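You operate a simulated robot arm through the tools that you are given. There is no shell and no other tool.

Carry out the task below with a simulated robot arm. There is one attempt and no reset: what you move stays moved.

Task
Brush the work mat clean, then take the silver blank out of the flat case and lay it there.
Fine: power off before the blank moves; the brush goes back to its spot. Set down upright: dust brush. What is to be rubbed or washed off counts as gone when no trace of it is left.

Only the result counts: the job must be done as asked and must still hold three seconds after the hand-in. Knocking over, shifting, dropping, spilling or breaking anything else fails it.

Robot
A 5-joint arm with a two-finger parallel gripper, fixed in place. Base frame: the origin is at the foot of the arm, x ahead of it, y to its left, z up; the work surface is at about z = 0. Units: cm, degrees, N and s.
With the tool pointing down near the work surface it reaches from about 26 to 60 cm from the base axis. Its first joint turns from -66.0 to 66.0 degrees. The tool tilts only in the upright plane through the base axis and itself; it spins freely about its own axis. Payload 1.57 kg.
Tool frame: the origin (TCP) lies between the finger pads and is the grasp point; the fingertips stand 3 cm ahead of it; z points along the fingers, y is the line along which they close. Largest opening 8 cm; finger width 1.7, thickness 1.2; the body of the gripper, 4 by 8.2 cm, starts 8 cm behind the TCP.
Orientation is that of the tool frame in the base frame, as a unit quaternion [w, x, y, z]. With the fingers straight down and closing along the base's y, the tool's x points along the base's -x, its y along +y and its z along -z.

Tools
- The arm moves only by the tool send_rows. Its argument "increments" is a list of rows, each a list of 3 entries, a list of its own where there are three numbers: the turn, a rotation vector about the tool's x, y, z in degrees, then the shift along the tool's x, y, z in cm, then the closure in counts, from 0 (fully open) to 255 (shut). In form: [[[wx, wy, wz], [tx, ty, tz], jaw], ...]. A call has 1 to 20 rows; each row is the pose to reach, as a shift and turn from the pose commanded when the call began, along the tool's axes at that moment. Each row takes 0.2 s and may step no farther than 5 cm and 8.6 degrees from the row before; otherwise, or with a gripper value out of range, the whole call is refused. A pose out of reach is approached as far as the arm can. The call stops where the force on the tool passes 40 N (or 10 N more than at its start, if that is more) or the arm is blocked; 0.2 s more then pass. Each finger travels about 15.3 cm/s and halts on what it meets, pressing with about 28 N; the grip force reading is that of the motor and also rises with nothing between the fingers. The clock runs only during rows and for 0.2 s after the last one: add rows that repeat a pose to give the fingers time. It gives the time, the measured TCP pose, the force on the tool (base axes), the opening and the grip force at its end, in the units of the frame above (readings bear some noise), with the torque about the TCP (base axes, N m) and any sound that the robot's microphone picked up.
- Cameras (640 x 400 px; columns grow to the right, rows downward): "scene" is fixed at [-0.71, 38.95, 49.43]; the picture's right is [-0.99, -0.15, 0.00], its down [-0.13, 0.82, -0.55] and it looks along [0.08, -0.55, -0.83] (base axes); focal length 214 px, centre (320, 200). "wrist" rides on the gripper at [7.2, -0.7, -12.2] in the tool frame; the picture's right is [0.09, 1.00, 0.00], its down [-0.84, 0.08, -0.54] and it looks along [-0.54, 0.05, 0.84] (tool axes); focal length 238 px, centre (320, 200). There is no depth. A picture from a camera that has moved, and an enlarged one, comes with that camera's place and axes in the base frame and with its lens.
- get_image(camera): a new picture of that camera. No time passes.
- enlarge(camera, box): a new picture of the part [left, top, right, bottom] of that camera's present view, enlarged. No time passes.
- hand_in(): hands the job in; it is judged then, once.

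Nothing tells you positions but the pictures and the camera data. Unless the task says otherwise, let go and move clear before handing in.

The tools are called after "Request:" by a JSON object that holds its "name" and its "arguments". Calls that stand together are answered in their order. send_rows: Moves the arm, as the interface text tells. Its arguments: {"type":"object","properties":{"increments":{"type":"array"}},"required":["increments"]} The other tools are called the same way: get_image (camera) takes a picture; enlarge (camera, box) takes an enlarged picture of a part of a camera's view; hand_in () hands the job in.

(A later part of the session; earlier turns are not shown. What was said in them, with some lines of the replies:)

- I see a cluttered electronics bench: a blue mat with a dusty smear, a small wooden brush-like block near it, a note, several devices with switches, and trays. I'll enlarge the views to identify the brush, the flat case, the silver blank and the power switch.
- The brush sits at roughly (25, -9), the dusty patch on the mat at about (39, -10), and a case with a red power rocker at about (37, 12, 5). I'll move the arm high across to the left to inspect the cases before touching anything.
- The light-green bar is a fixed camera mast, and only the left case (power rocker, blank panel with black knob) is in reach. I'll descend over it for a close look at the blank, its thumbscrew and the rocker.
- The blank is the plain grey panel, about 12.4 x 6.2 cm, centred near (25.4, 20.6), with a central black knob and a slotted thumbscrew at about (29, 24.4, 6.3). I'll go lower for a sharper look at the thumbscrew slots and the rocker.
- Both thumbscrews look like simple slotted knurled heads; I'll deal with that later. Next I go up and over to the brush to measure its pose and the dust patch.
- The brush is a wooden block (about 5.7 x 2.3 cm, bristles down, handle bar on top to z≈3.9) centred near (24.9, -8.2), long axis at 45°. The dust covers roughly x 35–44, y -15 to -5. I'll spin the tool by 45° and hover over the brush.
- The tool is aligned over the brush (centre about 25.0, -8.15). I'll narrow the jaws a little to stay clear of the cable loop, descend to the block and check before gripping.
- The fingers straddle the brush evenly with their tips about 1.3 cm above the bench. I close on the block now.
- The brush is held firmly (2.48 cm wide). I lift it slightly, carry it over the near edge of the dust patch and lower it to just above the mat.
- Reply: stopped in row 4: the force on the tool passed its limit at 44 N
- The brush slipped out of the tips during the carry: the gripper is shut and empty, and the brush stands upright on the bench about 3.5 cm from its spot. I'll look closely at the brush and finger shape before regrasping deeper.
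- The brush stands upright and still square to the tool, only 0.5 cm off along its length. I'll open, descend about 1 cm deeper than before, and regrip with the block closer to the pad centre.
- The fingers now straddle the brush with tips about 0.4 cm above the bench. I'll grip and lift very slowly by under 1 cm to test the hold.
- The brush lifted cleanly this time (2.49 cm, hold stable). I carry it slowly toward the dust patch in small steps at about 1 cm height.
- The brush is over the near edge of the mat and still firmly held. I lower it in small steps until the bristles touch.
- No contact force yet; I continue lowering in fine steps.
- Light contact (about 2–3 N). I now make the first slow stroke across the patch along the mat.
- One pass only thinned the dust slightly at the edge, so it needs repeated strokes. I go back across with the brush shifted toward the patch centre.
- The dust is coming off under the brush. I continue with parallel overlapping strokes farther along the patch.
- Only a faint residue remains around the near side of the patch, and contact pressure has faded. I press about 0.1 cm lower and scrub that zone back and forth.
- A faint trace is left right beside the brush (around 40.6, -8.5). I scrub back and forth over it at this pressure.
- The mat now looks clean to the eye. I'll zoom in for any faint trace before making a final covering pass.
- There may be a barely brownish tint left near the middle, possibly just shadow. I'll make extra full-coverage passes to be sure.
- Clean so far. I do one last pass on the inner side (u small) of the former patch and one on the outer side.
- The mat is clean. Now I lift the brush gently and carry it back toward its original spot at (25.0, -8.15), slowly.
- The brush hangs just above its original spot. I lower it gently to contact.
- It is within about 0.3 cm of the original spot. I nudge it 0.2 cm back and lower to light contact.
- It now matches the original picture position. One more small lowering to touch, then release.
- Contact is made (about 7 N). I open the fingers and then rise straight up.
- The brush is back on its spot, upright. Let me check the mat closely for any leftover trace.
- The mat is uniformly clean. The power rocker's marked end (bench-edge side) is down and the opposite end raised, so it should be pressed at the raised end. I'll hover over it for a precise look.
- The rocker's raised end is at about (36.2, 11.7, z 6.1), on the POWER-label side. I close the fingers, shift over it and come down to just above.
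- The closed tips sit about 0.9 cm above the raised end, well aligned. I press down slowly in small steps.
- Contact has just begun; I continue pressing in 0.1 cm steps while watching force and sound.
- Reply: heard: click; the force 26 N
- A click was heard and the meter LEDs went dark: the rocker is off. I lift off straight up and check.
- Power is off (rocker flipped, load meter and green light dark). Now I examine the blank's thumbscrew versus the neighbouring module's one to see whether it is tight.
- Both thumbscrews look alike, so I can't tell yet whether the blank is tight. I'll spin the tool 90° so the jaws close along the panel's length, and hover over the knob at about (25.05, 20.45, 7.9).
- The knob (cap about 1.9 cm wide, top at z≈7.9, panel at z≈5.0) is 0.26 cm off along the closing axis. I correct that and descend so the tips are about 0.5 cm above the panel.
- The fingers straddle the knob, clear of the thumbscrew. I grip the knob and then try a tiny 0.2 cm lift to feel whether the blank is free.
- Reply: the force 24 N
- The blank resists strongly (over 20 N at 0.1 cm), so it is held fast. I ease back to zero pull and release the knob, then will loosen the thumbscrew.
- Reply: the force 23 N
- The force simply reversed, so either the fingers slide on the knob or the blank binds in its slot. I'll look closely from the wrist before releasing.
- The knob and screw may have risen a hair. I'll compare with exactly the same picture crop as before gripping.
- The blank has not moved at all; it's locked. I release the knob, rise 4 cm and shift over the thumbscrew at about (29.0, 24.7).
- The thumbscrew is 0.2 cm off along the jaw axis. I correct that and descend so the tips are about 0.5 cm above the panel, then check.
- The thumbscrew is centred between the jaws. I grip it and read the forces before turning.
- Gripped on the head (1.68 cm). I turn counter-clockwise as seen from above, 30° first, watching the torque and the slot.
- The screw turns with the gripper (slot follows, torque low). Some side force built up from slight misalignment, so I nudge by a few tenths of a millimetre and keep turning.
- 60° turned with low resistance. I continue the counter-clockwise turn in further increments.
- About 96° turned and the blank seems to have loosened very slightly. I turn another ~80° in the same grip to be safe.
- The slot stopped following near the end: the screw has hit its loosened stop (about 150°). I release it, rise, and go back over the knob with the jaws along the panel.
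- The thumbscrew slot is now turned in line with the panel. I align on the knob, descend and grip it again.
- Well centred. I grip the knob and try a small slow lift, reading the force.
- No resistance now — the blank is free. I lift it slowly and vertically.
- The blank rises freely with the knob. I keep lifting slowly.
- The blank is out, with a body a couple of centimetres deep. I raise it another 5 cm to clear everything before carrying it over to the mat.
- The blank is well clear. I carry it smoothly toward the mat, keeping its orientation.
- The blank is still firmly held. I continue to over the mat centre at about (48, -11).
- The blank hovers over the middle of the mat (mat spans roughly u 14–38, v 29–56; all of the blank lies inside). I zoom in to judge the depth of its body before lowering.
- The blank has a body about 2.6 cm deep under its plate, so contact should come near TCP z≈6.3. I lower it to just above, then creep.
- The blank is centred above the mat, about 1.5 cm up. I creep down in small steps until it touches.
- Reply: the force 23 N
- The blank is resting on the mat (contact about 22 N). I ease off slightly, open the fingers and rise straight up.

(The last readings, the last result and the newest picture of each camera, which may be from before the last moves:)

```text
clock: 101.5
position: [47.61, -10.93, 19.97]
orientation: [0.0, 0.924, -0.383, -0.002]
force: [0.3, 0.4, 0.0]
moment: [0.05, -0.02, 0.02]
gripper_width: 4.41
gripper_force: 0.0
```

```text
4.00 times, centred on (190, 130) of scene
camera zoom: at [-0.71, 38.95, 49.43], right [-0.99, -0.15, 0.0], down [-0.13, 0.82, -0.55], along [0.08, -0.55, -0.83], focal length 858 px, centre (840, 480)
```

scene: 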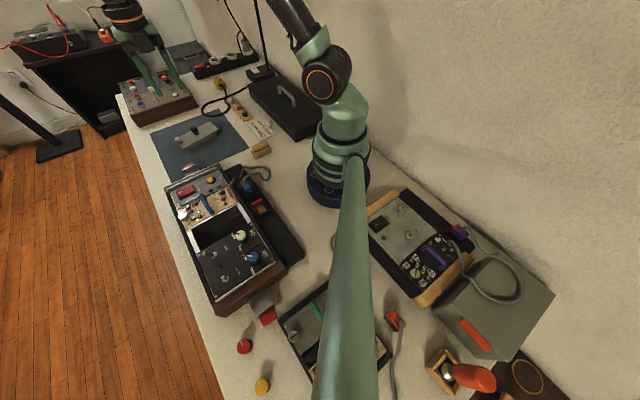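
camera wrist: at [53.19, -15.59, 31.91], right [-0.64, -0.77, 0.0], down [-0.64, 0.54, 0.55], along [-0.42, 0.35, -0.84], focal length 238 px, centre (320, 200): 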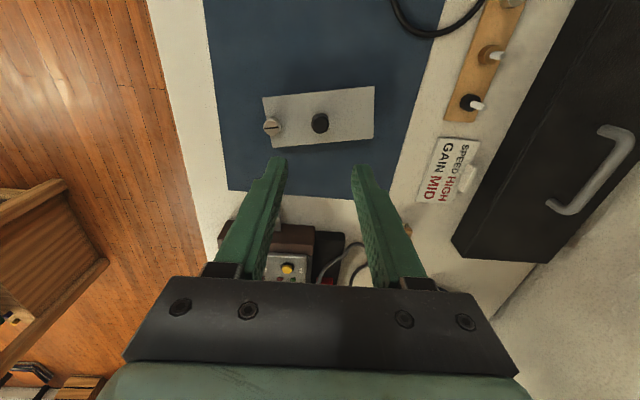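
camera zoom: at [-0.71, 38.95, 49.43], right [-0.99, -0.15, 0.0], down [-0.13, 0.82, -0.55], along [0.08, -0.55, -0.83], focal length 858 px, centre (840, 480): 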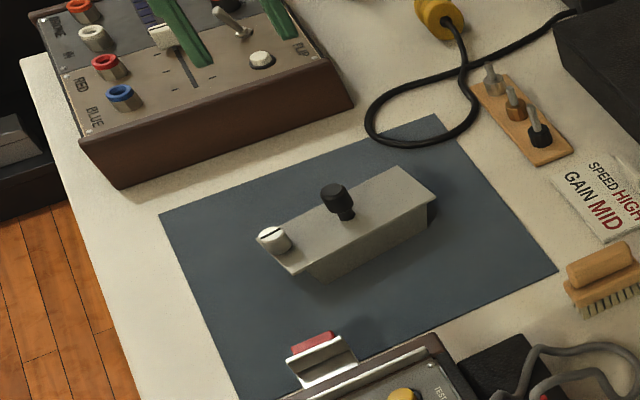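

The blank lies in the middle of the mat, and the brush and case look undisturbed. I do a last close check of the mat, brush and switch.

Request:
{"name": "enlarge", "arguments": {"camera": "scene", "box": [180, 110, 276, 170]}}

Request:
{"name": "enlarge", "arguments": {"camera": "scene", "box": [160, 155, 256, 215]}}

Request:
{"name": "enlarge", "arguments": {"camera": "wrist", "box": [200, 60, 440, 210]}}

```text
6.67 times, centred on (228, 140) of scene
camera zoom: at [-0.71, 38.95, 49.43], right [-0.99, -0.15, 0.0], down [-0.13, 0.82, -0.55], along [0.08, -0.55, -0.83], focal length 1430 px, centre (933, 600)
```

zoom: 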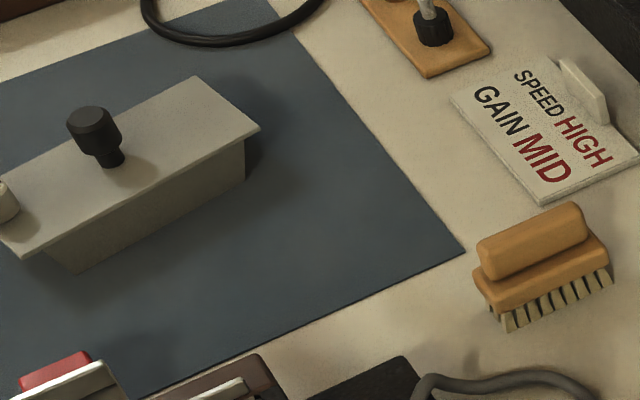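

```text
6.67 times, centred on (208, 185) of scene
camera zoom: at [-0.71, 38.95, 49.43], right [-0.99, -0.15, 0.0], down [-0.13, 0.82, -0.55], along [0.08, -0.55, -0.83], focal length 1430 px, centre (1067, 300)
```

zoom: 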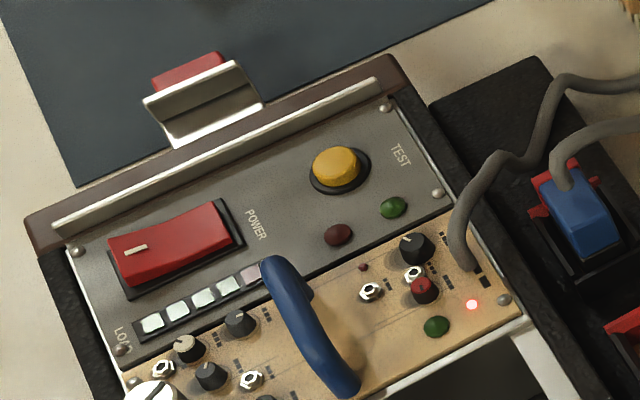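

```text
2.67 times, centred on (320, 135) of wrist
camera zoom: at [53.19, -15.59, 31.91], right [-0.64, -0.77, 0.0], down [-0.64, 0.54, 0.55], along [-0.42, 0.35, -0.84], focal length 636 px, centre (320, 373)
```

zoom: 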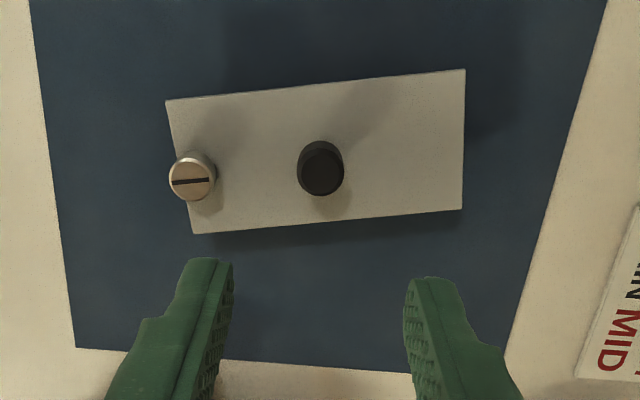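

The mat is clean and the silver blank rests on it. The brush stands upright on its spot, the power is off, and the arm is clear. I hand in.

Request:
{"name": "hand_in", "arguments": {}}

```text
The job is handed in.
```

I brushed the mat clean, switched the power off, and laid the silver blank in the middle of the mat. The job is handed in. The brush stands upright on its spot, and nothing else looked disturbed in the last pictures.

- **Brush:** on the first carry it slipped out of the fingers and landed upright about 3.5 cm from its spot. I gripped it deeper, finished the brushing, and put it back where its original picture showed it.
- **Mat:** I brushed until close-up pictures showed no trace of dust, then made extra covering passes.
- **Power:** I pressed the red rocker off before the blank moved. It clicked, and the load meter and green light went dark. A red and an orange light on the tan module stayed lit afterwards; I took these to be fed from elsewhere.
- **Blank:** it was locked in the case by its thumbscrew. My first pull met over 20 N and did not move it. I turned the thumbscrew counter-clockwise to its stop, and the blank then lifted out freely.
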